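You operate a simulated robot arm through the tools that you are given. There is no shell and no other tool. Be economical: measure what you need, move in short steps, check, and stop when the job is done.

Carry out the task below with a simulated robot arm. There is one attempt and no reset: what you move stays moved.

Task
Top up the kettle to 500 ml from the glass and boil it.
Fine: glass back where it stood; lid shut before you press the switch; wait till it clicks off.

It is judged by the outcome, as a careful person would: the job done as asked, and still so three seconds after it is handed in. It fails if anything else is knocked over, pushed out of place, dropped, spilled or broken. Lids that push on must go on centred and level and be pressed home; caps that screw on are set level and turned clockwise until they are tight.

Robot
A 7-joint arm with a two-finger parallel gripper, fixed in place. Base frame: the origin is at the foot of the arm, x ahead of it, y to its left, z up; the work surface is at about z = 0.91. Lengths are in m, angles in degrees, forces in N, time in s.
With the tool pointing down near the work surface it reaches from about 0.28 to 0.68 m from the base axis. Its first joint turns from -66.0 to 66.0 degrees. Payload 1.57 kg.
The TCP is the grasp point between the finger pads, 0.03 m short of the fingertips. In the tool frame z runs along the fingers and y along their closing line. The gripper opens to 0.11 m. The fingers are 0.024 m wide and 0.012 m thick; the gripper's body (0.048 by 0.112 m) begins 0.078 m behind the TCP.
Orientation is told as [roll, pitch, yaw] about the base's x, y, z axes, in that order, counted from this pose: with the fingers straight down and closing along the base's y, the tool's x points along the base's -x, its y along +y and its z along -z.

Tools
- The arm moves only by the tool jog_arm. Its argument "deltas" is one flat list of numbers, 7 for each row, row after row: the shift along the tool's x, y, z in m, then the turn, a rotation vector about the tool's x, y, z in degrees, then the gripper command, from -1 (fully open) to 1 (shut), values between in proportion. In form: [x, y, z, ax, ay, az, gripper, x, y, z, ax, ay, az, gripper, ...]. A call has 1 to 10 rows; each row shifts and turns the commanded pose from where the row before left it, along the tool's axes as they then stand. Each row takes 0.2 s and may step no farther than 0.05 m and 8.6 degrees from the row before; otherwise, or with a gripper value out of range, the whole call is refused. Where a pose cannot be reached the arm comes as near as it can. A force on the tool above 70 N (or 10 N above the force at the start of the call, whichever is more), or a blocked arm, ends the call early, and 0.2 s more pass. Each finger travels about 0.108 m/s and halts on what it meets, pressing with about 39 N; the grip force reading is that of the motor and also rises with nothing between the fingers. The clock runs only during rows and for 0.2 s after the last one: add rows that do not move to give the fingers time. It gives the time, the measured TCP pose, the force on the tool (base axes), the opening and the grip force at its end, in the units of the frame above (readings bear some noise).
- Cameras (640 x 400 px; columns grow to the right, rows downward): "scene" is fixed at [0.165, -0.3853, 1.4265]; the picture's right is [0.80, -0.60, 0.00], its down [-0.22, -0.29, -0.93] and it looks along [0.56, 0.74, -0.36] (base axes); focal length 309 px, centre (320, 200). "wrist" rides on the gripper at [-0.036, 0, -0.08] in the tool frame; the picture's right is [0.00, -1.00, 0.00], its down [0.97, 0.00, -0.24] and it looks along [0.24, 0.00, 0.97] (tool axes); focal length 218 px, centre (320, 200).
- grab_frame(camera): a new picture of that camera. The clock stands still meanwhile.
- measure_at(camera, pixels): for up to 12 pixels [column, row] of the newest picture of that camera ("zoom" is the newest enlarged one), the place [x, y, z] in the base frame of the surface seen there, good to about 0.003 m. The clock stands still meanwhile.
- zoom(camera, box): a new picture of the part [left, top, right, bottom] of that camera's present view, enlarged. The clock stands still meanwhile.
- sign_off(): hands the job in; it is judged then, once.

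Work in short steps. Measure before you move; look again where a grasp or a placing could have gone wrong, and mend it. You have 80 turns and 34 pictures in all, those below and enlarged ones among them. Open the gripper and draw the arm clear of the work before you hand the job in, unless the task says otherwise; then end with one line.

The tools are called as a command line: name --argument value ..., lists and objects as JSON in quotes. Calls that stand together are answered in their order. jog_arm: Moves the arm, as the interface text tells. Its arguments: {"type":"object","properties":{"deltas":{"type":"array","items":{"type":"number"}}},"required":["deltas"]} The other tools are called the same way: grab_frame (camera) takes a picture; measure_at (camera, pixels) gives the place of the surface under pixels of a picture; zoom (camera, box) takes an enlarged picture of a part of a camera's view; sign_off () hands the job in.

At the start:

```text
time_s: 0.0
tool_pos: [0.2951, 0.003, 1.3421]
tcp_rot: [0.1, 0.0, 0.0]
wrist_force: [-0.1, 0.0, -0.4]
width: 0.11
gripper_force: 0.1
```

scene: 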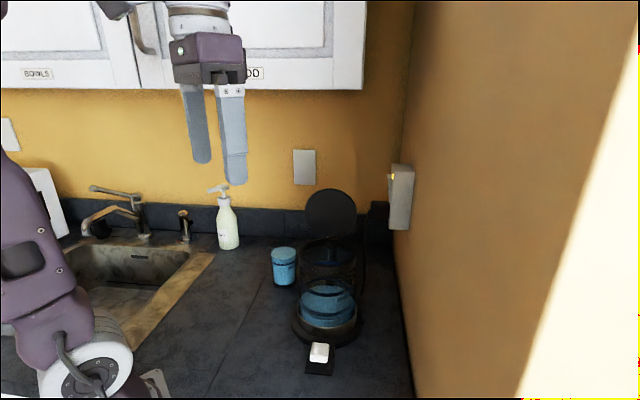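
wrist: 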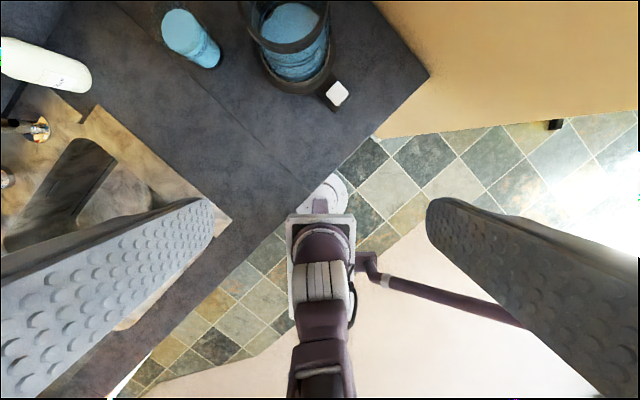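

The scene shows the glass near (284,266), the kettle with open lid near (328,280), and a white switch at (319,352). I zoom in to see details.

zoom --camera "scene" --box '[250, 180, 410, 380]'

zoom --camera "wrist" --box '[140, 0, 380, 150]'

```text
2.00 times, centred on (330, 280) of scene
```

zoom: 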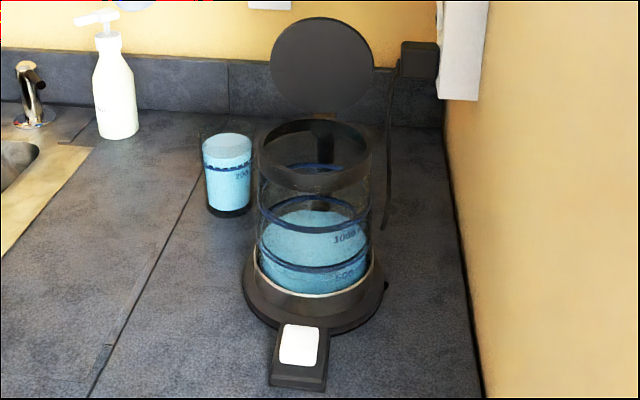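

```text
2.67 times, centred on (260, 75) of wrist
```

zoom: 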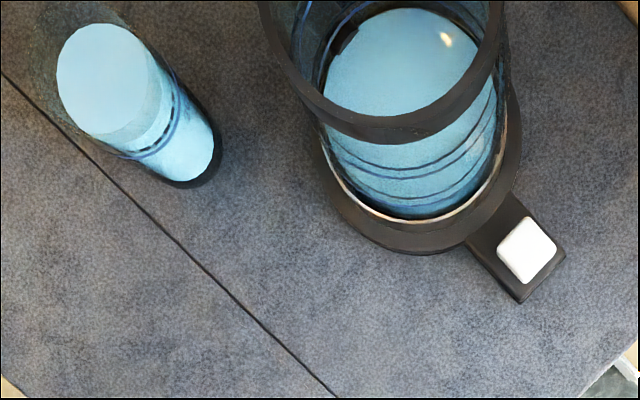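

I need the marks and geometry; zoom tighter on kettle and glass.

zoom --camera "scene" --box '[262, 235, 374, 335]'

measure_at --camera "scene" --pixels '[[284, 250], [284, 272], [272, 252], [296, 252], [283, 285], [319, 350], [330, 190], [330, 210], [330, 232], [300, 325], [328, 270], [270, 300]]'

```text
4.00 times, centred on (318, 285) of scene
```

zoom: 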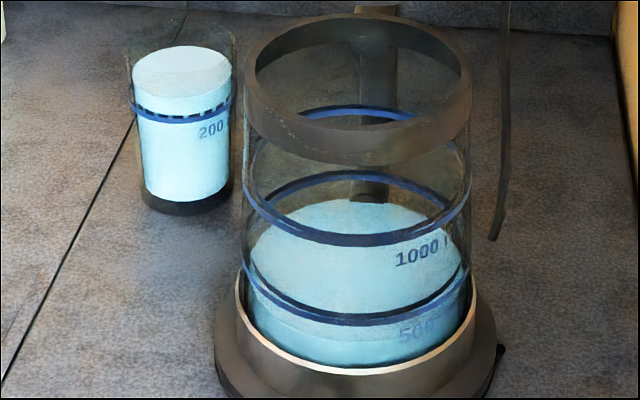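

```text
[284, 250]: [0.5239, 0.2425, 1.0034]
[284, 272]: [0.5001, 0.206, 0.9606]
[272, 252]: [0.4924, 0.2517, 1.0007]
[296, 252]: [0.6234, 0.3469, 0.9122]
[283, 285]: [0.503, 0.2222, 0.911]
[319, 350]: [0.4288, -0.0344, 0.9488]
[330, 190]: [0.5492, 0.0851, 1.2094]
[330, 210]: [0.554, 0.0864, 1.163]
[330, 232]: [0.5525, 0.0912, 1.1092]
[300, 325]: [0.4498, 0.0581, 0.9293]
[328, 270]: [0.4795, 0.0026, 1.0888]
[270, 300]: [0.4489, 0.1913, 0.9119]
```

The rings read: 1000 (back row 107, front 240), 500 (back row 175, front 320); water back edge ~200, just below 500. I measure these in the zoom.

measure_at --camera "zoom" --pixels '[[350, 205], [350, 230], [350, 300], [350, 321], [350, 239], [350, 174], [360, 108], [255, 65], [465, 65], [358, 130], [362, 18], [340, 345]]'

measure_at --camera "zoom" --pixels '[[180, 50], [180, 90], [180, 120], [128, 60], [234, 60], [180, 200], [150, 195], [232, 170], [180, 30], [175, 180], [358, 90], [260, 380]]'

```text
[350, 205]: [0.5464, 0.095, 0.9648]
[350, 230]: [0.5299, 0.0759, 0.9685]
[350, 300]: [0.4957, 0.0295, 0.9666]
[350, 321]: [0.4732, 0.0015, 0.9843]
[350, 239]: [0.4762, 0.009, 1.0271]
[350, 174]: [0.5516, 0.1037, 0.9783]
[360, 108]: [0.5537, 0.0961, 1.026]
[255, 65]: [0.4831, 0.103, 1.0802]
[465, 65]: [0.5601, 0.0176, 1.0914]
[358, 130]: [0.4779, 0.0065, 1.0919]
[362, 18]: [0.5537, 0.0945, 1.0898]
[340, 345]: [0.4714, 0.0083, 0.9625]
```

```text
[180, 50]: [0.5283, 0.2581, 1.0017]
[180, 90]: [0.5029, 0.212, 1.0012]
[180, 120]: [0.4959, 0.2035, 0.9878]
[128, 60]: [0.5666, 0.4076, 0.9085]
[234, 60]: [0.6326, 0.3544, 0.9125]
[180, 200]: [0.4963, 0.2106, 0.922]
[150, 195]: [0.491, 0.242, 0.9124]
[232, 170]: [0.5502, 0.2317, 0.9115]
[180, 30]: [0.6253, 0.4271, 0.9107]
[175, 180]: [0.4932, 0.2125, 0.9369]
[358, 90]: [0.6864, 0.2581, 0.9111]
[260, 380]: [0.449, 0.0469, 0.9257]
```

Kettle: 500 ring z≈0.982, 1000 ring z≈1.027, water z≈0.967 (about 330 ml), so ~170 ml is needed of the ~240 ml in the glass at (0.516, 0.235). I'll turn the hand towards horizontal up high, to grasp the glass from the side, yaw first.

jog_arm --deltas '[-0.03, 0, 0, 0, 0, -8.6, -1, -0.03, 0, 0, 0, 0, -8.6, -1, -0.03, 0, 0, 0, 0, -8.6, -1, -0.03, 0, 0, 0, 0, -8.6, -1, 0, 0, 0, 0, -8.6, 0, -1, 0, 0, 0, 0, -8.6, 0, -1, 0, 0, 0, 0, -8.6, 0, -1]'

```text
time_s: 1.6
tool_pos: [0.4091, 0.0267, 1.338]
tcp_rot: [0.0, -26.0, 34.3]
wrist_force: [-0.6, -0.8, 0.7]
width: 0.1101
gripper_force: 0.2
out of reach, approached as far as the arm can: row 4
```

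Pose follows so far; I continue tilting to about horizontal.

jog_arm --deltas '[0, 0, 0.01, 0, -8.6, 0, -1, 0, 0, 0.01, 0, -8.6, 0, -1, 0, 0, 0.01, 0, -8.6, 0, -1, 0, 0, 0.01, 0, -8.6, 0, -1, 0, 0, 0, 0, -8.6, 0, -1, 0, 0, 0, 0, -8.6, 0, -1, 0, 0, 0, 0, -8.6, 0, -1]'

```text
time_s: 3.2
tool_pos: [0.4297, 0.0414, 1.3053]
tcp_rot: [1.9, -86.1, 32.5]
wrist_force: [-0.2, -0.5, 0.1]
width: 0.11
gripper_force: 0.1
```

Nearly horizontal at high pose. I move left and down to a standoff in front of the glass and then look with the wrist camera.

jog_arm --deltas '[0, 0.04, 0.01, 0, -4, 0, -1, 0, 0.04, 0.01, 0, 0, 0, -1, 0.02, 0.032, 0, 0, 0, 0, -1, 0.04, 0, 0, 0, 0, 0, -1, 0.04, 0, 0, 0, 0, 0, -1, 0.04, 0, 0, 0, 0, 0, -1, 0.03, 0, 0, 0, 0, 0, -1]'

grab_frame --camera "wrist"

grab_frame --camera "scene"

```text
time_s: 4.8
tool_pos: [0.3909, 0.1315, 1.2962]
tcp_rot: [8.9, -90.0, 25.5]
wrist_force: [-0.2, 0.7, -1.0]
width: 0.11
gripper_force: 0.0
out of reach, approached as far as the arm can: row 3, 4, 5, 6, 7
```

```text
28 pictures are left
```

wrist: 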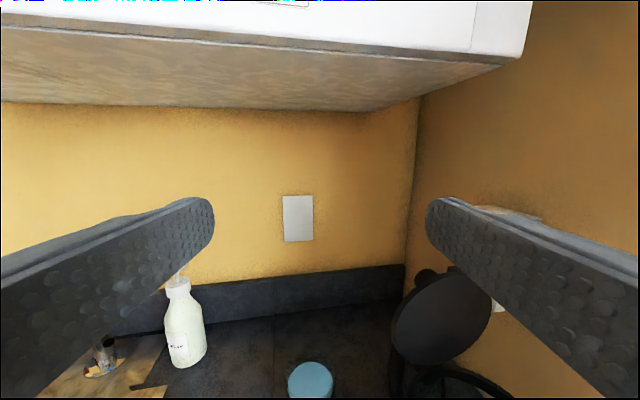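

```text
27 pictures are left
```

scene: 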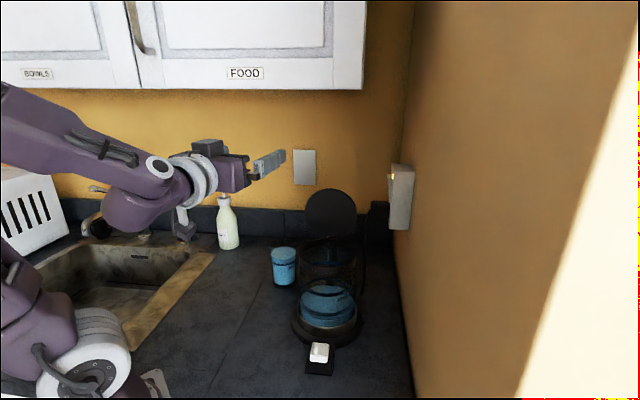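

The arm can't go low with a horizontal hand, so I'll grasp with the hand about 45° down and pour by a combined tilt. First I return the pitch to ~-45° and check; also I measure the right wall and lid in the scene picture.

jog_arm --deltas '[0, 0, 0, 0, 8.6, 0, -1, 0, 0, 0, 0, 8.6, 0, -1, 0, 0, 0, 0, 8.6, 0, -1, 0, 0, 0, 0, 8.6, 0, -1, 0, 0, 0, 0, 8.6, 0, -1]'

measure_at --camera "scene" --pixels '[[385, 330], [405, 330], [410, 270], [400, 385], [430, 300], [420, 200], [308, 212], [352, 212], [330, 190], [318, 200], [342, 200], [318, 343]]'

```text
time_s: 6.0
tool_pos: [0.3927, 0.1308, 1.2968]
tcp_rot: [0.0, -47.0, 34.3]
wrist_force: [0.2, -0.6, 0.7]
width: 0.1101
gripper_force: 0.1
```

```text
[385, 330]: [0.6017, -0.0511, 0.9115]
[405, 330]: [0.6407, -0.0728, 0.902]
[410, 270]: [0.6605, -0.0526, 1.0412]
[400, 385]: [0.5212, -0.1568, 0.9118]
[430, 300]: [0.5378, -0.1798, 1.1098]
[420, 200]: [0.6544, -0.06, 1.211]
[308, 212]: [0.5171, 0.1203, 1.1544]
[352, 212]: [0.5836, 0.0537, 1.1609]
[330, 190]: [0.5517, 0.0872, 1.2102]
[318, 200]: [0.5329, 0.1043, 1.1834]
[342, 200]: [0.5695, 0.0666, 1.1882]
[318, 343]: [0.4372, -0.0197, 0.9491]
```

Commands clamp cleanly. I'll do an empty dry run of the pour: move around the front of the kettle to the right-hand pouring position (0.526, -0.011, 1.20).

jog_arm --deltas '[0.0134, -0.032, -0.0144, 0, 0, 0, -1, 0.0134, -0.032, -0.0144, 0, 0, 0, -1, 0.0134, -0.032, -0.0144, 0, 0, 0, -1, 0.0134, -0.032, -0.0144, 0, 0, 0, -1, 0, -0.016, 0.037, 0, 0, 0, -1, 0, -0.016, 0.037, 0, 0, 0, -1, 0, -0.016, 0.037, 0, 0, 0, -1, 0, -0.016, 0.037, 0, 0, 0, -1]'

```text
time_s: 7.8
tool_pos: [0.5259, -0.0141, 1.1962]
tcp_rot: [-0.1, -47.0, 34.5]
wrist_force: [0.5, 1.0, -0.4]
width: 0.1102
gripper_force: 0.1
```

Reached. Now the tilt rehearsal: rotation about the horizontal axis, 9 rows of 8°.

jog_arm --deltas '[0, 0, 0, 5.13, 2.74, -5.5, -1, 0, 0, 0, 5.13, 2.74, -5.5, -1, 0, 0, 0, 5.13, 2.74, -5.5, -1, 0, 0, 0, 5.13, 2.74, -5.5, -1, 0, 0, 0, 5.13, 2.74, -5.5, -1, 0, 0, 0, 5.13, 2.74, -5.5, -1, 0, 0, 0, 5.13, 2.74, -5.5, -1, 0, 0, 0, 5.13, 2.74, -5.5, -1, 0, 0, 0, 5.13, 2.74, -5.5, -1]'

grab_frame --camera "scene"

```text
time_s: 9.8
tool_pos: [0.5265, -0.0147, 1.1961]
tcp_rot: [-60.9, -2.6, 64.0]
wrist_force: [0.5, -0.2, 0.5]
width: 0.1101
gripper_force: 0.1
out of reach, approached as far as the arm can: row 6
```

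```text
26 pictures are left
```

scene: 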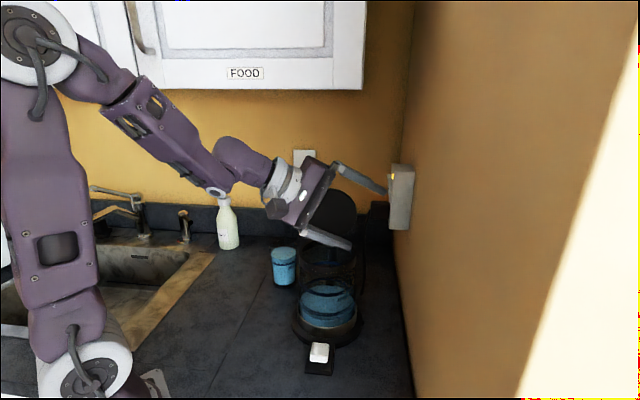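

Works: computed glass tilt 69° towards +y with the kettle water still in view. I test 16° more for margin, then begin reversing.

jog_arm --deltas '[0, 0, 0, 5.13, 2.74, -5.5, -1, 0, 0, 0, 5.13, 2.74, -5.5, -1]'

jog_arm --deltas '[0, 0, 0, -5.13, -2.74, 5.5, -1, 0, 0, 0, -5.13, -2.74, 5.5, -1, 0, 0, 0, -5.13, -2.74, 5.5, -1, 0, 0, 0, -5.13, -2.74, 5.5, -1, 0, 0, 0, -5.13, -2.74, 5.5, -1, 0, 0, 0, -5.13, -2.74, 5.5, -1, 0, 0, 0, -5.13, -2.74, 5.5, -1, 0, 0, 0, -5.13, -2.74, 5.5, -1, 0, 0, 0, -5.13, -2.74, 5.5, -1, 0, 0, 0, -5.13, -2.74, 5.5, -1]'

```text
time_s: 10.4
tool_pos: [0.5269, -0.014, 1.1973]
tcp_rot: [-71.2, 9.8, 63.5]
wrist_force: [-0.1, -0.5, -1.3]
width: 0.1101
gripper_force: 0.0
```

```text
time_s: 12.6
tool_pos: [0.5264, -0.0218, 1.1968]
tcp_rot: [-10.6, -42.7, 40.6]
wrist_force: [-0.3, 0.4, -0.2]
width: 0.11
gripper_force: 0.1
out of reach, approached as far as the arm can: row 7
```

Tilt up to 85° is reachable. I undo the rest and retreat around the front back to the glass side.

jog_arm --deltas '[0, 0, 0, -5.13, -2.74, 5.5, -1, 0, 0.016, -0.037, 0, 0, 0, -1, 0, 0.016, -0.037, 0, 0, 0, -1, 0, 0.016, -0.037, 0, 0, 0, -1, 0, 0.016, -0.037, 0, 0, 0, -1, -0.0134, 0.032, 0.0144, 0, 0, 0, -1, -0.0134, 0.032, 0.0144, 0, 0, 0, -1, -0.0134, 0.032, 0.0144, 0, 0, 0, -1, -0.0134, 0.032, 0.0144, 0, 0, 0, -1]'

```text
time_s: 14.6
tool_pos: [0.3981, 0.1261, 1.297]
tcp_rot: [-0.4, -45.9, 33.3]
wrist_force: [0.2, 0.2, -0.2]
width: 0.1101
gripper_force: 0.1
```

Now down to a standoff 0.13 m back along the approach line to the glass, then look with the wrist camera.

jog_arm --deltas '[0.0211, 0.0044, 0.0356, 0, 0, 0, -1, 0.0211, 0.0044, 0.0356, 0, 0, 0, -1, 0.0211, 0.0044, 0.0356, 0, 0, 0, -1, 0.0211, 0.0044, 0.0356, 0, 0, 0, -1, 0.0211, 0.0044, 0.0356, 0, 0, 0, -1, 0.0211, 0.0044, 0.0356, 0, 0, 0, -1]'

grab_frame --camera "wrist"

```text
time_s: 16.0
tool_pos: [0.4401, 0.1812, 1.0555]
tcp_rot: [-0.6, -46.0, 33.3]
wrist_force: [0.2, 0.4, 0.1]
width: 0.1101
gripper_force: 0.0
```

```text
25 pictures are left
```

wrist: 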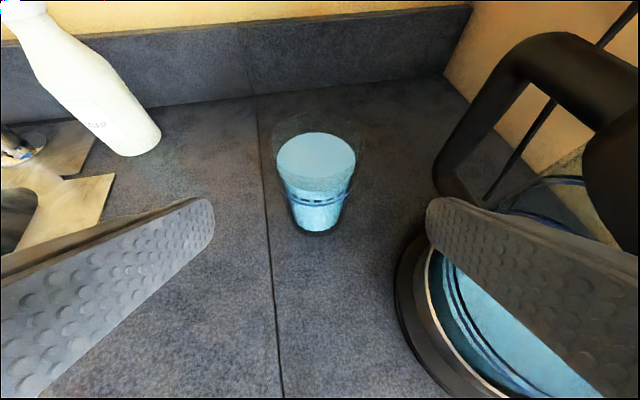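

The glass is centred at col 316 between the fingers, agreeing with my computed offset (0.004 left). I advance 0.129 m along the tool axis.

jog_arm --deltas '[-0.0004, 0.0022, 0.032, 0, 0, 0, -1, -0.0004, 0.0021, 0.032, 0, 0, 0, -1, -0.0004, 0, 0.032, 0, 0, 0, -1, -0.0004, 0, 0.0325, 0, 0, 0, -1, 0, 0, 0, 0, 0, 0, -1]'

grab_frame --camera "wrist"

zoom --camera "scene" --box '[230, 210, 350, 310]'

```text
time_s: 17.2
tool_pos: [0.5167, 0.2339, 0.9675]
tcp_rot: [-0.6, -45.8, 33.3]
wrist_force: [-0.2, 0.6, -0.1]
width: 0.1098
gripper_force: 0.1
```

```text
24 pictures are left
```

wrist: 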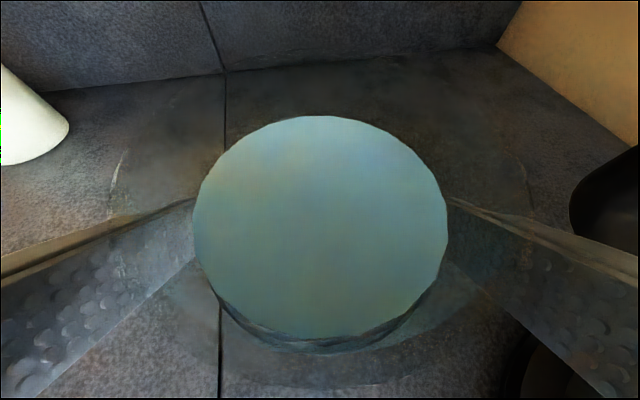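

```text
4.00 times, centred on (290, 260) of scene
```

zoom: 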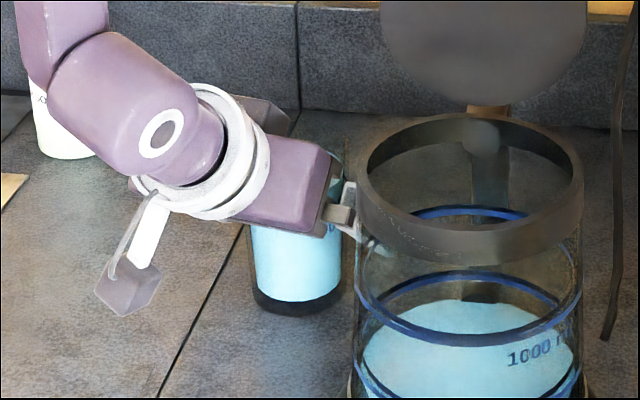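

Glass is centred between the fingers (water disc centre col 320). I close the gripper.

jog_arm --deltas '[0, 0, 0, 0, 0, 0, 0, 0, 0, 0, 0, 0, 0, 1, 0, 0, 0, 0, 0, 0, 1, 0, 0, 0, 0, 0, 0, 1]'

```text
time_s: 18.2
tool_pos: [0.5163, 0.234, 0.9676]
tcp_rot: [-0.5, -45.8, 33.3]
wrist_force: [-1.1, 1.1, -1.6]
width: 0.0671
gripper_force: 39.0
```

Gripped at 0.067 m. I lift straight up gently.

jog_arm --deltas '[-0.0072, 0, -0.007, 0, 0, 0, 1, -0.0144, 0, -0.0139, 0, 0, 0, 1, -0.0144, 0, -0.0139, 0, 0, 0, 1, -0.0144, 0, -0.0139, 0, 0, 0, 1, -0.0144, 0, -0.0139, 0, 0, 0, 1, -0.0144, 0, -0.0139, 0, 0, 0, 1, -0.0144, 0, -0.0139, 0, 0, 0, 1]'

grab_frame --camera "wrist"

```text
time_s: 19.8
tool_pos: [0.5148, 0.2362, 1.0993]
tcp_rot: [-0.5, -45.9, 33.2]
wrist_force: [-0.2, 0.0, -5.3]
width: 0.0668
gripper_force: 38.6
```

```text
22 pictures are left
```

wrist: 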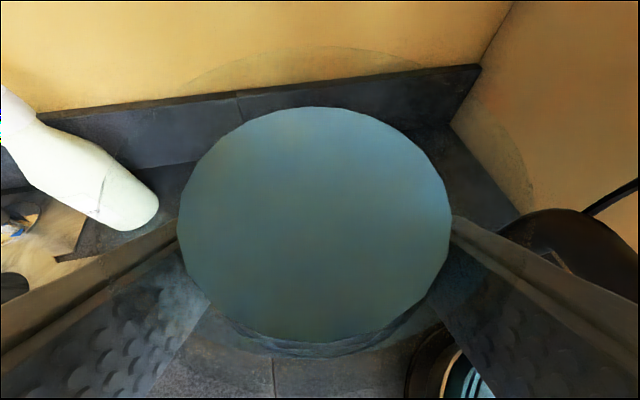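

Held securely, level. I carry it back and up to (0.40, 0.13, 1.27).

jog_arm --deltas '[-0.001, -0.0016, -0.0144, 0, 0, 0, 1, -0.002, -0.0032, -0.0287, 0, 0, 0, 1, -0.002, -0.0032, -0.0287, 0, 0, 0, 1, -0.002, -0.0032, -0.0287, 0, 0, 0, 1, -0.002, -0.0032, -0.0287, 0, 0, 0, 1, -0.002, -0.0032, -0.0287, 0, 0, 0, 1, -0.002, -0.0032, -0.0287, 0, 0, 0, 1, -0.002, -0.0032, -0.0287, 0, 0, 0, 1, -0.001, -0.0016, -0.0144, 0, 0, 0, 1]'

jog_arm --deltas '[0.0047, -0.0105, -0.0049, 0, 0, 0, 1, 0.0095, -0.0209, -0.0098, 0, 0, 0, 1, 0.0095, -0.0209, -0.0098, 0, 0, 0, 1, 0.0095, -0.0209, -0.0098, 0, 0, 0, 1, 0.0095, -0.0209, -0.0098, 0, 0, 0, 1, 0.0095, -0.0209, -0.0098, 0, 0, 0, 1, 0.0047, -0.0105, -0.0049, 0, 0, 0, 1]'

```text
time_s: 21.8
tool_pos: [0.4004, 0.13, 1.2704]
tcp_rot: [-0.6, -45.8, 33.4]
wrist_force: [-0.3, 0.1, -5.3]
width: 0.0669
gripper_force: 38.9
out of reach, approached as far as the arm can: row 3, 4
```

```text
time_s: 23.4
tool_pos: [0.3999, -0.0178, 1.2704]
tcp_rot: [-0.6, -45.9, 33.4]
wrist_force: [-0.3, 0.3, -5.4]
width: 0.067
gripper_force: 39.2
```

At the front of the kettle. I move to the pour start pose (0.526, -0.0185, 1.17), glass still upright.

jog_arm --deltas '[0, -0.0058, 0.012, 0, 0, 0, 1, 0, -0.0117, 0.0241, 0, 0, 0, 1, 0, -0.0117, 0.0241, 0, 0, 0, 1, 0, -0.0117, 0.0241, 0, 0, 0, 1, 0, -0.0117, 0.0241, 0, 0, 0, 1, 0, -0.0117, 0.0241, 0, 0, 0, 1, 0, -0.0058, 0.012, 0, 0, 0, 1]'

grab_frame --camera "scene"

```text
time_s: 25.0
tool_pos: [0.5242, -0.0205, 1.1695]
tcp_rot: [-0.6, -46.0, 33.3]
wrist_force: [0.2, 0.2, -4.9]
width: 0.067
gripper_force: 38.4
```

```text
21 pictures are left
```

scene: 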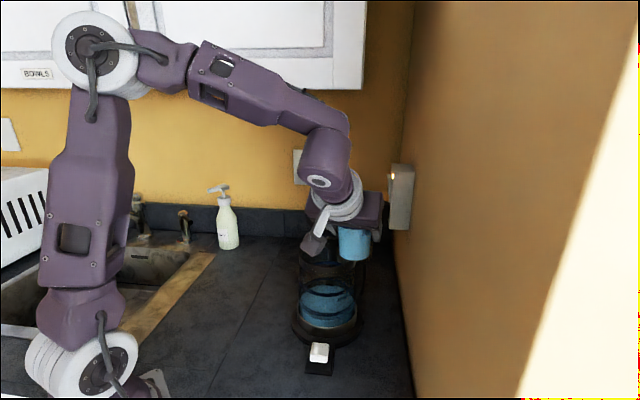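

Glass is upright right of the kettle (353,243). I tilt to 28° first, just short of pouring, then on to ~44°, with small steps.

jog_arm --deltas '[0, 0, 0, 2.62, 1.37, -2.7, 1, 0, 0, 0, 2.62, 1.37, -2.7, 1, 0, 0, 0, 2.62, 1.37, -2.7, 1, 0, 0, 0, 2.62, 1.37, -2.7, 1, 0, 0, 0, 2.62, 1.37, -2.7, 1, 0, 0, 0, 2.62, 1.37, -2.7, 1]'

zoom --camera "scene" --box '[250, 180, 410, 340]'

```text
time_s: 26.4
tool_pos: [0.5244, -0.0206, 1.1711]
tcp_rot: [-28.0, -33.7, 51.1]
wrist_force: [-0.1, -0.3, -4.6]
width: 0.0671
gripper_force: 39.4
```

```text
2.50 times, centred on (330, 260) of scene
```

zoom: 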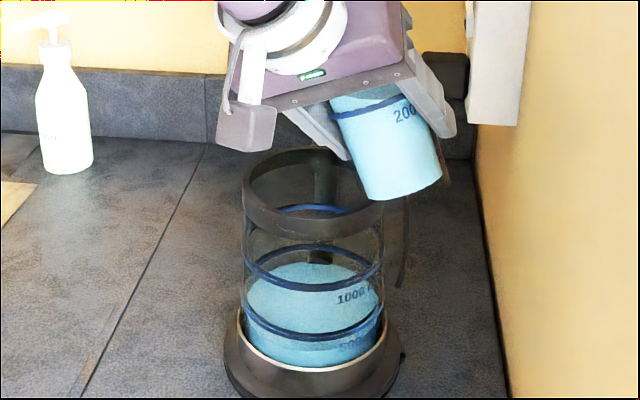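

Tilt ~24°, glass clear of the rim. I tilt on to ~40° and watch the kettle level.

jog_arm --deltas '[0, 0, 0, 2.62, 1.37, -2.7, 1, 0, 0, 0, 2.62, 1.37, -2.7, 1, 0, 0, 0, 2.62, 1.37, -2.7, 1, 0, 0, 0, 2.62, 1.37, -2.7, 1, 0, 0, 0, 0, 0, 0, 1, 0, 0, 0, 0, 0, 0, 1]'

zoom --camera "scene" --box '[250, 180, 410, 340]'

measure_at --camera "zoom" --pixels '[[290, 280], [310, 280], [330, 280], [280, 300], [300, 300], [320, 305], [310, 315], [290, 310], [300, 290], [315, 295], [270, 295], [325, 315]]'

```text
time_s: 27.8
tool_pos: [0.5263, -0.0451, 1.1774]
tcp_rot: [-36.6, -26.9, 52.9]
wrist_force: [-0.2, 0.2, -4.3]
width: 0.0669
gripper_force: 38.8
out of reach, approached as far as the arm can: row 2, 3, 4
```

```text
2.50 times, centred on (330, 260) of scene
```

zoom: 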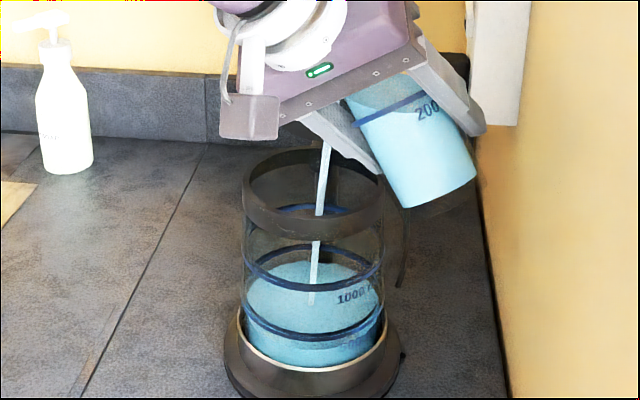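

```text
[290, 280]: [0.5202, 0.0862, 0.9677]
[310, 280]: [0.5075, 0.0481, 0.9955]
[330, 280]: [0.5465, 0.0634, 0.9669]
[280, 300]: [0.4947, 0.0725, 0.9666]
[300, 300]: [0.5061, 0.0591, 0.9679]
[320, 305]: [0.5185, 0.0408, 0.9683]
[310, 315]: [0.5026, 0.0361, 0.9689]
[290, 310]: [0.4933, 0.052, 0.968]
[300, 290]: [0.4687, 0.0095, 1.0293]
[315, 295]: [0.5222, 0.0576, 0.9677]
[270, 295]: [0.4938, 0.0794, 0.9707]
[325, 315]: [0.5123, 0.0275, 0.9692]
```

It's pouring into the centre (stream lands at (0.508,0.048)); the arm met a reach limit and drifted 0.025 to -y (tilt ~35°). I step on with larger rotation while correcting y and z slightly, as in the rehearsal.

jog_arm --deltas '[-0.0102, 0.0003, -0.0078, 5.2, 2.74, -5.4, 1, 0, 0, 0, 0, 0, 0, 1, 0, 0, 0, 0, 0, 0, 1]'

zoom --camera "scene" --box '[250, 180, 410, 340]'

measure_at --camera "zoom" --pixels '[[290, 285], [310, 280], [330, 280], [280, 300], [300, 300], [320, 305], [310, 315], [290, 310], [310, 290], [315, 295], [270, 295], [325, 315]]'

```text
time_s: 28.6
tool_pos: [0.5246, -0.0435, 1.1796]
tcp_rot: [-40.1, -22.6, 54.3]
wrist_force: [0.1, -0.7, -3.8]
width: 0.0672
gripper_force: 39.2
out of reach, approached as far as the arm can: row 1
```

```text
2.50 times, centred on (330, 260) of scene
```

zoom: 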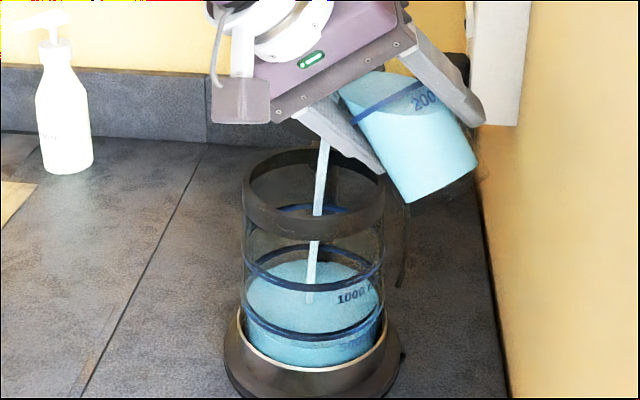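

```text
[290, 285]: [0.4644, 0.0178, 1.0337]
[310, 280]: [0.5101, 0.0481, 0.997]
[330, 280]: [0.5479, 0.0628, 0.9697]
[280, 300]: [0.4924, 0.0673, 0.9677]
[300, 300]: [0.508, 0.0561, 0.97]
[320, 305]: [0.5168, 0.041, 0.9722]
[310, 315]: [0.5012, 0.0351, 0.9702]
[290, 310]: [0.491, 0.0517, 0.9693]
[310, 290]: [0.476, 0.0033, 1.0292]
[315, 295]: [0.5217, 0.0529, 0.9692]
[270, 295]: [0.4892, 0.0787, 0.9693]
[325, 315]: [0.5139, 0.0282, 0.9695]
```

Level ~0.970, flow steady into the centre. Continue tilting.

jog_arm --deltas '[-0.005, 0.0003, -0.004, 5.2, 2.74, -5.4, 1, -0.005, 0.0003, -0.004, 5.2, 2.74, -5.4, 1, 0, 0, 0, 0, 0, 0, 1]'

zoom --camera "scene" --box '[250, 180, 410, 340]'

measure_at --camera "zoom" --pixels '[[265, 300], [310, 280], [330, 280], [280, 300], [300, 300], [320, 305], [310, 315], [290, 310], [295, 320], [315, 295], [270, 295], [325, 315]]'

```text
time_s: 29.4
tool_pos: [0.5248, -0.0352, 1.1873]
tcp_rot: [-51.6, -10.8, 58.1]
wrist_force: [-0.5, -0.5, -3.8]
width: 0.0672
gripper_force: 39.6
```

```text
2.50 times, centred on (330, 260) of scene
```

zoom: 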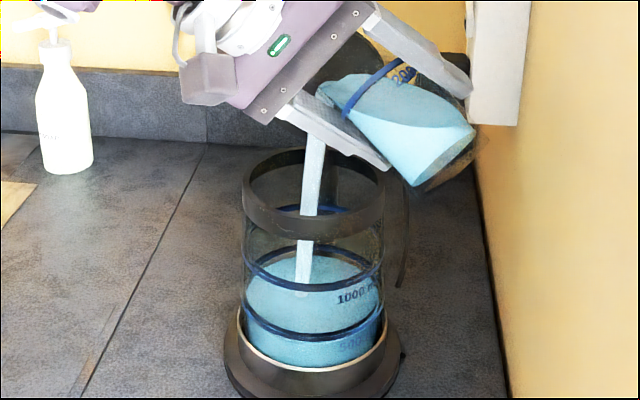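

```text
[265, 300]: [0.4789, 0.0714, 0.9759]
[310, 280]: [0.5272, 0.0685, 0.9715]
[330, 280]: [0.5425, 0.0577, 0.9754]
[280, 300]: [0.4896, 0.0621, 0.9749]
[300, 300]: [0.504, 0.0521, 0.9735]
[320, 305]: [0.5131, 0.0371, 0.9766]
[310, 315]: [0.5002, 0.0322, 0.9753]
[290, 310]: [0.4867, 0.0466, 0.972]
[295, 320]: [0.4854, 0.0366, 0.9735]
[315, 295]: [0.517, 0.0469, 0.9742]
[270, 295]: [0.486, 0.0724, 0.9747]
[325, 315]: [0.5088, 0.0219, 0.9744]
```

Level ~0.974 at 56° tilt; ring at ~0.981. I tilt ~6° more and wait for the flow to settle.

jog_arm --deltas '[0, 0, 0, 3.9, 2.05, -4.05, 1, 0, 0, 0, 0, 0, 0, 1, 0, 0, 0, 0, 0, 0, 1, 0, 0, 0, 0, 0, 0, 1, 0, 0, 0, 0, 0, 0, 1]'

zoom --camera "scene" --box '[280, 260, 380, 330]'

```text
time_s: 30.6
tool_pos: [0.5245, -0.0349, 1.189]
tcp_rot: [-55.6, -6.5, 58.9]
wrist_force: [-0.2, -0.1, -3.4]
width: 0.0672
gripper_force: 38.6
```

```text
5.71 times, centred on (330, 295) of scene
```

zoom: 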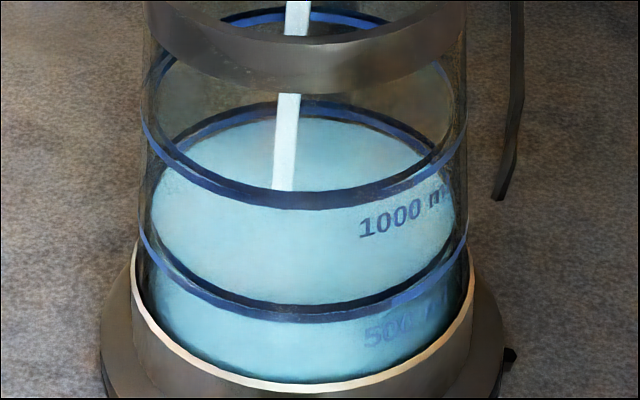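

The water's back edge (~row 118) is nearing the 500 ring's back (~row 107). I measure both.

measure_at --camera "zoom" --pixels '[[340, 150], [350, 165], [250, 225], [300, 230], [350, 215], [300, 260], [250, 250], [220, 230], [380, 170], [320, 250], [200, 200], [400, 270]]'

measure_at --camera "zoom" --pixels '[[300, 313], [340, 311], [260, 306], [220, 292], [390, 297], [430, 272], [330, 106], [360, 109], [300, 199], [340, 198], [380, 190], [250, 192]]'

```text
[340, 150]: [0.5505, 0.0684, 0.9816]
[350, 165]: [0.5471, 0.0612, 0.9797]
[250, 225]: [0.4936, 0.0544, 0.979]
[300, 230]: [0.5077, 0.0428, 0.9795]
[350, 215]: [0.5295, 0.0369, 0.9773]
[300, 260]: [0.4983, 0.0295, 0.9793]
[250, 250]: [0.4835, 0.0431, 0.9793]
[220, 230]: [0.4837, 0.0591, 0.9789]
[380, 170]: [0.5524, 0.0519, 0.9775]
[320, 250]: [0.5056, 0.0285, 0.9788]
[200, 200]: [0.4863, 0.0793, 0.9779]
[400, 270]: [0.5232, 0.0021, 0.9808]
```

```text
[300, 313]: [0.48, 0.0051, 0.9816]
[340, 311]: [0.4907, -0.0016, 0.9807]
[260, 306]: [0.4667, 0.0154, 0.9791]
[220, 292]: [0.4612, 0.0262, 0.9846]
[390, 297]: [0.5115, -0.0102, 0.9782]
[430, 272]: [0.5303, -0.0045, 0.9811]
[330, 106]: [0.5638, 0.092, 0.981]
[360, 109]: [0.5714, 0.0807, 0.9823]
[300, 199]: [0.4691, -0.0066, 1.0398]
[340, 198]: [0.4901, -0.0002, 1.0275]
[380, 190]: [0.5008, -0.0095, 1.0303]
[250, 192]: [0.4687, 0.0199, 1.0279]
```

Level 0.979 vs ring 0.981, stream still running; I wait ~0.6 s without moving.

jog_arm --deltas '[0, 0, 0, 0, 0, 0, 1, 0, 0, 0, 0, 0, 0, 1]'

zoom --camera "scene" --box '[280, 260, 380, 330]'

measure_at --camera "zoom" --pixels '[[340, 150], [350, 165], [250, 225], [300, 230], [350, 215], [300, 260], [250, 250], [220, 230], [380, 170], [320, 250], [200, 200], [400, 270]]'

```text
time_s: 31.2
tool_pos: [0.5254, -0.036, 1.1876]
tcp_rot: [-55.6, -6.5, 58.8]
wrist_force: [0.7, -0.5, -3.1]
width: 0.0671
gripper_force: 39.5
```

```text
5.71 times, centred on (330, 295) of scene
```

zoom: 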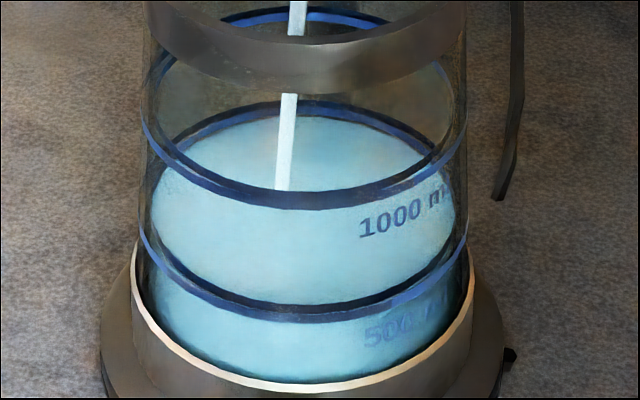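

```text
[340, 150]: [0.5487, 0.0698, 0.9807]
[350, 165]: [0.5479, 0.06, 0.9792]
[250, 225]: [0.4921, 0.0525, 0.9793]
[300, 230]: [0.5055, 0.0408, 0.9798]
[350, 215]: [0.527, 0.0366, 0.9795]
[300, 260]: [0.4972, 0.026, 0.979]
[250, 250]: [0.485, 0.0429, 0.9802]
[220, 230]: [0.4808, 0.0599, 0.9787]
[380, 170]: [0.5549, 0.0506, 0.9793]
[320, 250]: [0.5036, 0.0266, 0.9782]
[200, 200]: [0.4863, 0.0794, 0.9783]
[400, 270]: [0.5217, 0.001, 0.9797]
```

Level ~0.9793, stream thinning. I tilt 2° more and wait 0.8 s.

jog_arm --deltas '[0, 0, 0, 1.3, 0.68, -1.35, 1, 0, 0, 0, 0, 0, 0, 1, 0, 0, 0, 0, 0, 0, 1, 0, 0, 0, 0, 0, 0, 1]'

zoom --camera "scene" --box '[280, 260, 380, 330]'

measure_at --camera "zoom" --pixels '[[340, 150], [350, 165], [250, 225], [300, 230], [350, 215], [300, 260], [250, 250], [220, 230], [380, 170], [320, 250], [200, 200], [400, 270]]'

measure_at --camera "zoom" --pixels '[[300, 313], [340, 311], [280, 311], [320, 313], [360, 307], [310, 314], [330, 105], [360, 107], [320, 105], [345, 105], [240, 300], [410, 287]]'

```text
time_s: 32.2
tool_pos: [0.5254, -0.0349, 1.1886]
tcp_rot: [-57.0, -5.0, 59.1]
wrist_force: [1.2, -0.8, -2.6]
width: 0.0669
gripper_force: 38.5
```

```text
5.71 times, centred on (330, 295) of scene
```

zoom: 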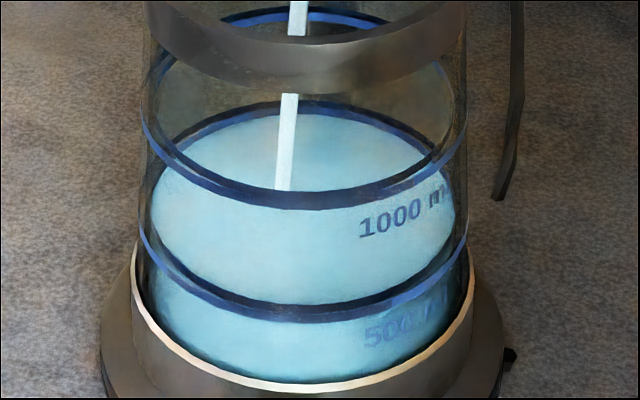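

```text
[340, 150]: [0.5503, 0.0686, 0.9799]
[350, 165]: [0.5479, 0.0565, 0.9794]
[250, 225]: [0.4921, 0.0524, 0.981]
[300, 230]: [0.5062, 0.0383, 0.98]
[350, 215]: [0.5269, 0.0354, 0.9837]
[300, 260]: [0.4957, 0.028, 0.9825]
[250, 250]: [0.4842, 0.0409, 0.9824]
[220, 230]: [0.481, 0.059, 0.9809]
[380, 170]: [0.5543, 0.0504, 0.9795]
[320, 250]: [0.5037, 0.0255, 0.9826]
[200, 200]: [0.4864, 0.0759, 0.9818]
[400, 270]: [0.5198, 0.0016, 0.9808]
```

```text
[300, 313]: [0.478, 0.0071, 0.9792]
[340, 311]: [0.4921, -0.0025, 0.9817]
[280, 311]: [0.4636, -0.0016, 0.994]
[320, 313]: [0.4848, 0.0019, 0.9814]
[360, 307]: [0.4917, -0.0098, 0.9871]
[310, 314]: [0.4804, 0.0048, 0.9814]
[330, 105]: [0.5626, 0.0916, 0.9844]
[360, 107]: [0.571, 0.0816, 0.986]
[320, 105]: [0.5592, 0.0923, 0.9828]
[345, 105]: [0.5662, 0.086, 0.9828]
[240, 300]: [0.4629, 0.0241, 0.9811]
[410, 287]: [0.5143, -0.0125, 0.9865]
```

Level 0.981 at the ring (0.982); I stop the pour by tilting back 16° and check.

jog_arm --deltas '[0, 0, 0, -5.2, -2.74, 5.4, 1, 0, 0, 0, -5.2, -2.74, 5.4, 1, 0, 0, 0, 0, 0, 0, 1]'

zoom --camera "scene" --box '[280, 240, 380, 310]'

measure_at --camera "zoom" --pixels '[[340, 264], [350, 279], [250, 339], [300, 344], [350, 329], [300, 374], [250, 364], [220, 344], [380, 284], [320, 364], [200, 314], [400, 384]]'

measure_at --camera "zoom" --pixels '[[330, 219], [340, 219], [350, 219], [360, 221], [320, 219], [310, 219], [300, 245], [330, 245], [320, 250], [360, 250], [260, 350], [310, 360]]'

```text
time_s: 33.0
tool_pos: [0.5254, -0.0356, 1.1879]
tcp_rot: [-46.0, -16.9, 56.6]
wrist_force: [-0.3, 1.6, -2.6]
width: 0.0671
gripper_force: 39.2
```

```text
5.71 times, centred on (330, 275) of scene
```

zoom: 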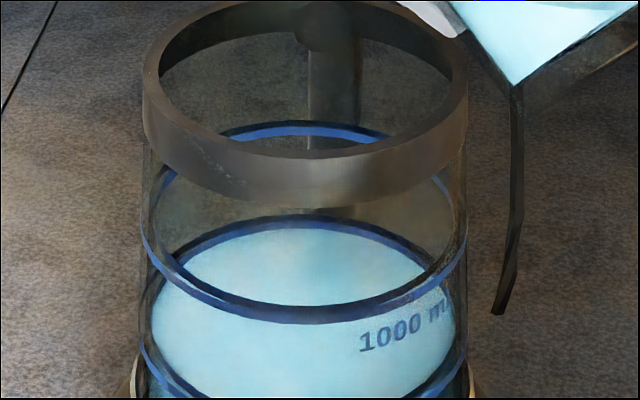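

```text
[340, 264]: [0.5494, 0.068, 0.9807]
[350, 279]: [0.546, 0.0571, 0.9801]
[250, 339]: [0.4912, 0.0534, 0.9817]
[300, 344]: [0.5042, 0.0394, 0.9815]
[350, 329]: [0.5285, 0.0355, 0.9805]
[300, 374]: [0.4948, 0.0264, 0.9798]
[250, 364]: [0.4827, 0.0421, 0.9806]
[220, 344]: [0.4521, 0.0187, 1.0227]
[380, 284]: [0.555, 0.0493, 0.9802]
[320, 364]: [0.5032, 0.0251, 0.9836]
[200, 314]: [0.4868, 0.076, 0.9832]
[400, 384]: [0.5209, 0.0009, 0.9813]
```

```text
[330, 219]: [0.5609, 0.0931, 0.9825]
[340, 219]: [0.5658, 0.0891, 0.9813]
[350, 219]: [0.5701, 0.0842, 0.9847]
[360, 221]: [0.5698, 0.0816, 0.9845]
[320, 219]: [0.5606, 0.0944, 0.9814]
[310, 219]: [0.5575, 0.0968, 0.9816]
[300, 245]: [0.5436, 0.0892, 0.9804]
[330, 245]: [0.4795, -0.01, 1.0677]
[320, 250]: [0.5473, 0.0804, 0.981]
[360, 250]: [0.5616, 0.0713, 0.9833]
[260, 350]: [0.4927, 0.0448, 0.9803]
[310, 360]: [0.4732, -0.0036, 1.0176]
```

Level ~0.9812 vs ring ~0.9825. One tighter zoom on the back edge to compare ring and water line.

zoom --camera "scene" --box '[305, 272, 355, 303]'

measure_at --camera "zoom" --pixels '[[280, 60], [300, 70], [320, 80], [320, 95], [320, 110], [300, 110], [340, 110], [280, 120], [300, 130], [350, 130], [320, 145], [280, 140]]'

```text
12.80 times, centred on (330, 288) of scene
```

zoom: 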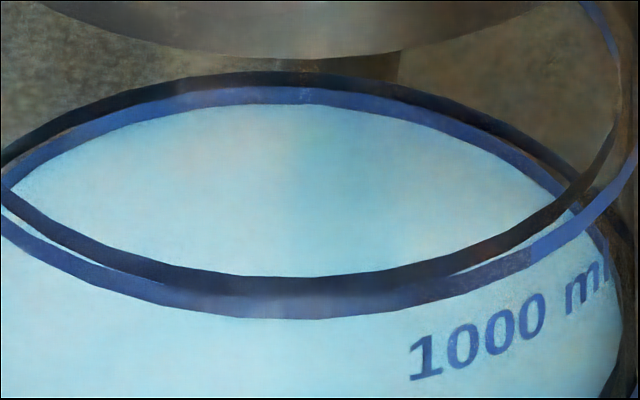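

```text
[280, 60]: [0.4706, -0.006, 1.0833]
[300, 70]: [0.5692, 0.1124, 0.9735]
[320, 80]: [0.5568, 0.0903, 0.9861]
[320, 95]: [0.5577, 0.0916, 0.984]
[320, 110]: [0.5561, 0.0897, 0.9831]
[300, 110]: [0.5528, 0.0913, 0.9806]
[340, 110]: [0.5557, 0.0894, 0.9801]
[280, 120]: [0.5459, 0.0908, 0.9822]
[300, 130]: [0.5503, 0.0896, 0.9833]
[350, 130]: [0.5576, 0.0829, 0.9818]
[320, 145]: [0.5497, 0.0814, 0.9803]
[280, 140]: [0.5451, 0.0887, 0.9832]
```

Water line sits at the ring's middle/lower edge — essentially 500 ml. I bring the glass upright again.

jog_arm --deltas '[0, 0, 0, -5.2, -2.74, 5.4, 1, 0, 0, 0, -5.2, -2.74, 5.4, 1, 0, 0, 0, -5.2, -2.74, 5.4, 1, 0, 0, 0, -5.2, -2.74, 5.4, 1, 0, 0, 0, -5.2, -2.74, 5.4, 1, 0, 0, 0, -5.2, -2.74, 5.4, 1, 0, 0, 0, 0, 0, 0, 1]'

```text
time_s: 34.6
tool_pos: [0.5258, -0.0348, 1.189]
tcp_rot: [0.7, -44.8, 29.6]
wrist_force: [-1.1, 0.1, -3.5]
width: 0.0669
gripper_force: 38.8
```

Nearly upright; I correct the small residual rotation and retreat in front of the kettle.

jog_arm --deltas '[0, 0, 0, -1.43, -1, -2.6, 1, 0.0019, 0.0166, -0.0249, 0, 0, 0, 1, 0.0019, 0.0166, -0.0249, 0, 0, 0, 1, 0.0019, 0.0166, -0.0249, 0, 0, 0, 1, 0.0019, 0.0166, -0.0249, 0, 0, 0, 1, 0.0019, 0.0166, -0.0249, 0, 0, 0, 1]'

jog_arm --deltas '[-0.0095, 0.0209, 0.0098, 0, 0, 0, 1, -0.0095, 0.0209, 0.0098, 0, 0, 0, 1, -0.0095, 0.0209, 0.0098, 0, 0, 0, 1, -0.0095, 0.0209, 0.0098, 0, 0, 0, 1, -0.0095, 0.0209, 0.0098, 0, 0, 0, 1, -0.0095, 0.0209, 0.0098, 0, 0, 0, 1]'

```text
time_s: 36.0
tool_pos: [0.4003, -0.0167, 1.2677]
tcp_rot: [-0.7, -45.7, 33.4]
wrist_force: [-0.8, -1.1, -3.2]
width: 0.0672
gripper_force: 39.1
```

```text
time_s: 37.4
tool_pos: [0.3986, 0.1311, 1.2667]
tcp_rot: [-0.6, -45.7, 33.4]
wrist_force: [0.4, 0.1, -2.6]
width: 0.0673
gripper_force: 38.9
```

Orientation matches the pick-up. I go to above the original spot (0.516, 0.234, 1.10).

jog_arm --deltas '[0.0015, 0.0027, 0.0284, 0, 0, 0, 1, 0.0015, 0.0027, 0.0284, 0, 0, 0, 1, 0.0015, 0.0027, 0.0284, 0, 0, 0, 1, 0.0015, 0.0027, 0.0284, 0, 0, 0, 1, 0.0015, 0.0027, 0.0284, 0, 0, 0, 1, 0.0015, 0.0027, 0.0284, 0, 0, 0, 1, 0.0015, 0.0027, 0.0284, 0, 0, 0, 1, 0.0015, 0.0027, 0.0284, 0, 0, 0, 1, 0, 0, 0, 0, 0, 0, 1]'

```text
time_s: 39.4
tool_pos: [0.5157, 0.2261, 1.1068]
tcp_rot: [-0.7, -45.7, 33.4]
wrist_force: [0.9, 0.5, -2.7]
width: 0.0673
gripper_force: 39.1
out of reach, approached as far as the arm can: row 5, 6
```

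Correct the 8 mm y offset while descending to just above the counter (z 0.972).

jog_arm --deltas '[0.0156, 0.002, 0.0163, 0, 0, 0, 1, 0.0156, 0.002, 0.0163, 0, 0, 0, 1, 0.0156, 0.0012, 0.0163, 0, 0, 0, 1, 0.0156, 0.0012, 0.0163, 0, 0, 0, 1, 0.0156, 0, 0.0163, 0, 0, 0, 1, 0.0156, 0, 0.0163, 0, 0, 0, 1, 0, 0, 0, 0, 0, 0, 1]'

```text
time_s: 41.0
tool_pos: [0.5127, 0.2326, 0.9739]
tcp_rot: [-0.5, -45.8, 33.4]
wrist_force: [0.1, 0.0, -3.4]
width: 0.0672
gripper_force: 38.7
```

Final few millimetres down to the recorded pick-up pose.

jog_arm --deltas '[0.0008, -0.0004, 0.0034, 0, 0, 0, 1, 0.0008, -0.0004, 0.0034, 0, 0, 0, 1, 0, 0, 0, 0, 0, 0, 1]'

```text
time_s: 41.8
tool_pos: [0.5179, 0.2333, 0.9684]
tcp_rot: [-0.5, -45.9, 33.4]
wrist_force: [-1.1, -0.9, 15.7]
width: 0.0669
gripper_force: 39.0
```

Contact felt (16 N). I ease off a hair, open, and retreat along the tool axis.

jog_arm --deltas '[-0.0004, 0, -0.0004, 0, 0, 0, 1, 0, 0, 0, 0, 0, 0, -1, 0, 0, 0, 0, 0, 0, -1, 0, 0, 0, 0, 0, 0, -1, 0, 0, -0.02, 0, 0, 0, -1, 0, 0, -0.035, 0, 0, 0, -1, 0, 0, -0.035, 0, 0, 0, -1, 0, 0, -0.04, 0, 0, 0, -1]'

grab_frame --camera "scene"

measure_at --camera "scene" --pixels '[[283, 285], [279, 287], [287, 287], [284, 280], [276, 282], [291, 282], [284, 275], [284, 270]]'

```text
time_s: 43.6
tool_pos: [0.4398, 0.1817, 1.0586]
tcp_rot: [-0.6, -45.7, 33.4]
wrist_force: [-0.3, -0.3, -0.5]
width: 0.11
gripper_force: 0.0
```

```text
11 pictures are left
```

scene: 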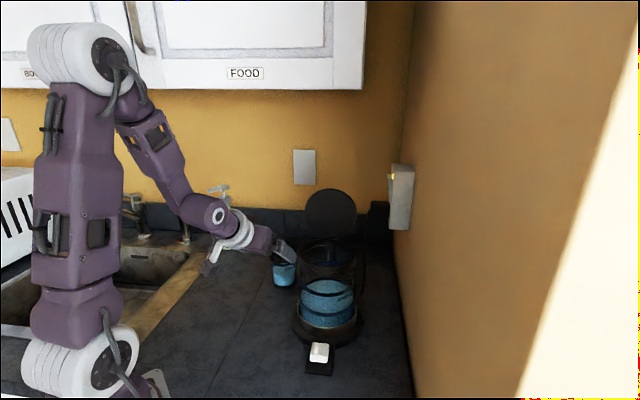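

```text
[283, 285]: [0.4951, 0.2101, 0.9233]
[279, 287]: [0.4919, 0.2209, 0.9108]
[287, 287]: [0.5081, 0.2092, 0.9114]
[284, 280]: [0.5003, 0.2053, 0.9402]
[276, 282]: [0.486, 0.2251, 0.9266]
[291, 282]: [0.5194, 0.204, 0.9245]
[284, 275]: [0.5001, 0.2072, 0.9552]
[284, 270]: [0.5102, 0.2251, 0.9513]
```

The glass stands back in its place with ~75 ml left. Next the lid: I raise the hand, turn it to straight down and close the fingers; I also measure the lid and cabinet.

jog_arm --deltas '[-0.0287, 0, -0.0279, 0, 0, 0, -1, -0.0287, 0, -0.0279, 0, 0, 0, -1, -0.0287, 0, -0.0279, 0, 0, 0, 0, -0.0287, 0, -0.0279, 0, 0, 0, 1, -0.0287, 0, -0.0279, 0, 0, 0, 1, 0, 0, 0, 0, 8.6, 0, 1, 0, 0, 0, 0, 8.6, 0, 1, 0, 0, 0, 0, 8.6, 0, 1, 0, 0, 0, 0, 8.6, 0, 1, 0, 0, 0, 0, 8.6, 0, 1]'

measure_at --camera "scene" --pixels '[[361, 85], [200, 92], [330, 190], [330, 197], [330, 225], [312, 195], [347, 195], [330, 236], [305, 165], [380, 215], [330, 243], [357, 212]]'

```text
time_s: 45.8
tool_pos: [0.4386, 0.1857, 1.2578]
tcp_rot: [-0.4, -2.6, 32.9]
wrist_force: [-0.2, 0.1, 0.8]
width: 0.0001
gripper_force: 21.2
out of reach, approached as far as the arm can: row 2
```

```text
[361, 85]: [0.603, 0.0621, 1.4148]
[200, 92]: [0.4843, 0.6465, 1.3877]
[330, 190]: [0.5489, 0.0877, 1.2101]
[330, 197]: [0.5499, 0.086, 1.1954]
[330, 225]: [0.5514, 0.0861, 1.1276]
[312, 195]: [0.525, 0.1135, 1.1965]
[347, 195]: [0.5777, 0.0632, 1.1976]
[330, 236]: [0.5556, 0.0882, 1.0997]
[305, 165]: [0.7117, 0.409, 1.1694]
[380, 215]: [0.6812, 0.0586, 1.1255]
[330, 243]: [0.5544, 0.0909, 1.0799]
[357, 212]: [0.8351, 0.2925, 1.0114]
```

Cabinet corner at (0.60, 0.06, 1.41) overhangs, so I'll tilt the hand ~28° with heading 45° to reach behind the lid top (lid top z≈1.215). First orient and rise.

jog_arm --deltas '[0, 0, -0.025, 0, 0, -6, 1, 0, 0, -0.025, 0, 0, -6, 1, 0, 0, 0, 0, -8.5, 0, 1, 0, 0, 0, 0, -8.5, 0, 1, 0, 0, 0, 0, -8.5, 0, 1]'

```text
time_s: 46.4
tool_pos: [0.4339, 0.182, 1.289]
tcp_rot: [-0.3, -0.3, 42.2]
wrist_force: [-0.8, 0.0, -4.2]
width: 0.0001
gripper_force: 21.1
stopped in row 2: the force on the tool passed its limit (the readings are from after the stop); the commanded pose is now the measured one
```

The call stopped on force; I look at the scene to see what was touched.

grab_frame --camera "scene"

```text
10 pictures are left
```

scene: 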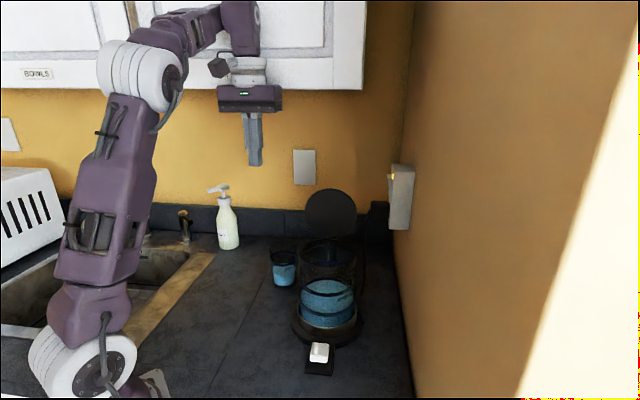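

Likely the wrist brushed the cabinet region. I back away toward the robot and right, then tilt.

jog_arm --deltas '[0.0308, -0.0171, 0.0067, 0, 0, 0, 1, 0.0308, -0.0171, 0.0067, 0, 0, 0, 1, 0.0308, -0.0171, 0.0067, 0, 0, 0, 1, 0, 0, 0, 0, -8.5, 0, 1, 0, 0, 0, 0, -8.5, 0, 1, 0, 0, 0, 0, -8.5, 0, 1, 0, 0, 0, 0, -3, -2, 1]'

```text
time_s: 48.0
tool_pos: [0.3998, 0.0814, 1.2689]
tcp_rot: [-1.5, -28.9, 44.7]
wrist_force: [-0.5, -0.6, -0.2]
width: 0.0
gripper_force: 21.3
```

Orientation good. Move to the start point above the lid (0.539, 0.076, 1.30), along which I'll slide down behind it.

jog_arm --deltas '[-0.0246, -0.0253, 0.0048, 0, 0, 0, 1, -0.0246, -0.0253, 0.0048, 0, 0, 0, 1, -0.0246, -0.0253, 0.0048, 0, 0, 0, 1, -0.0246, -0.0253, 0.0048, 0, 0, 0, 1, 0, 0, 0, 0, 0, 0, 1]'

grab_frame --camera "wrist"

```text
time_s: 49.2
tool_pos: [0.5397, 0.0766, 1.3045]
tcp_rot: [-1.6, -28.8, 44.7]
wrist_force: [-0.4, -0.5, 0.9]
width: 0.0001
gripper_force: 21.2
```

```text
9 pictures are left
```

wrist: 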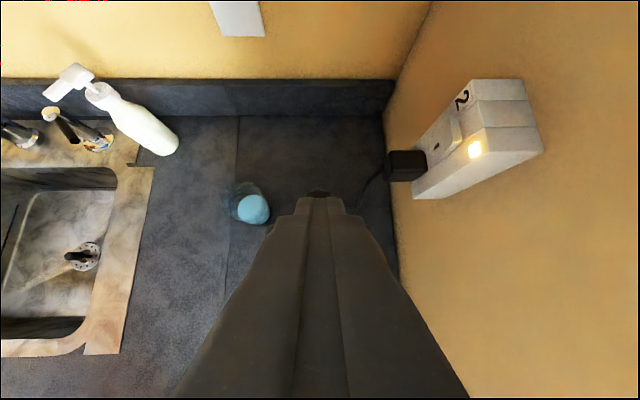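

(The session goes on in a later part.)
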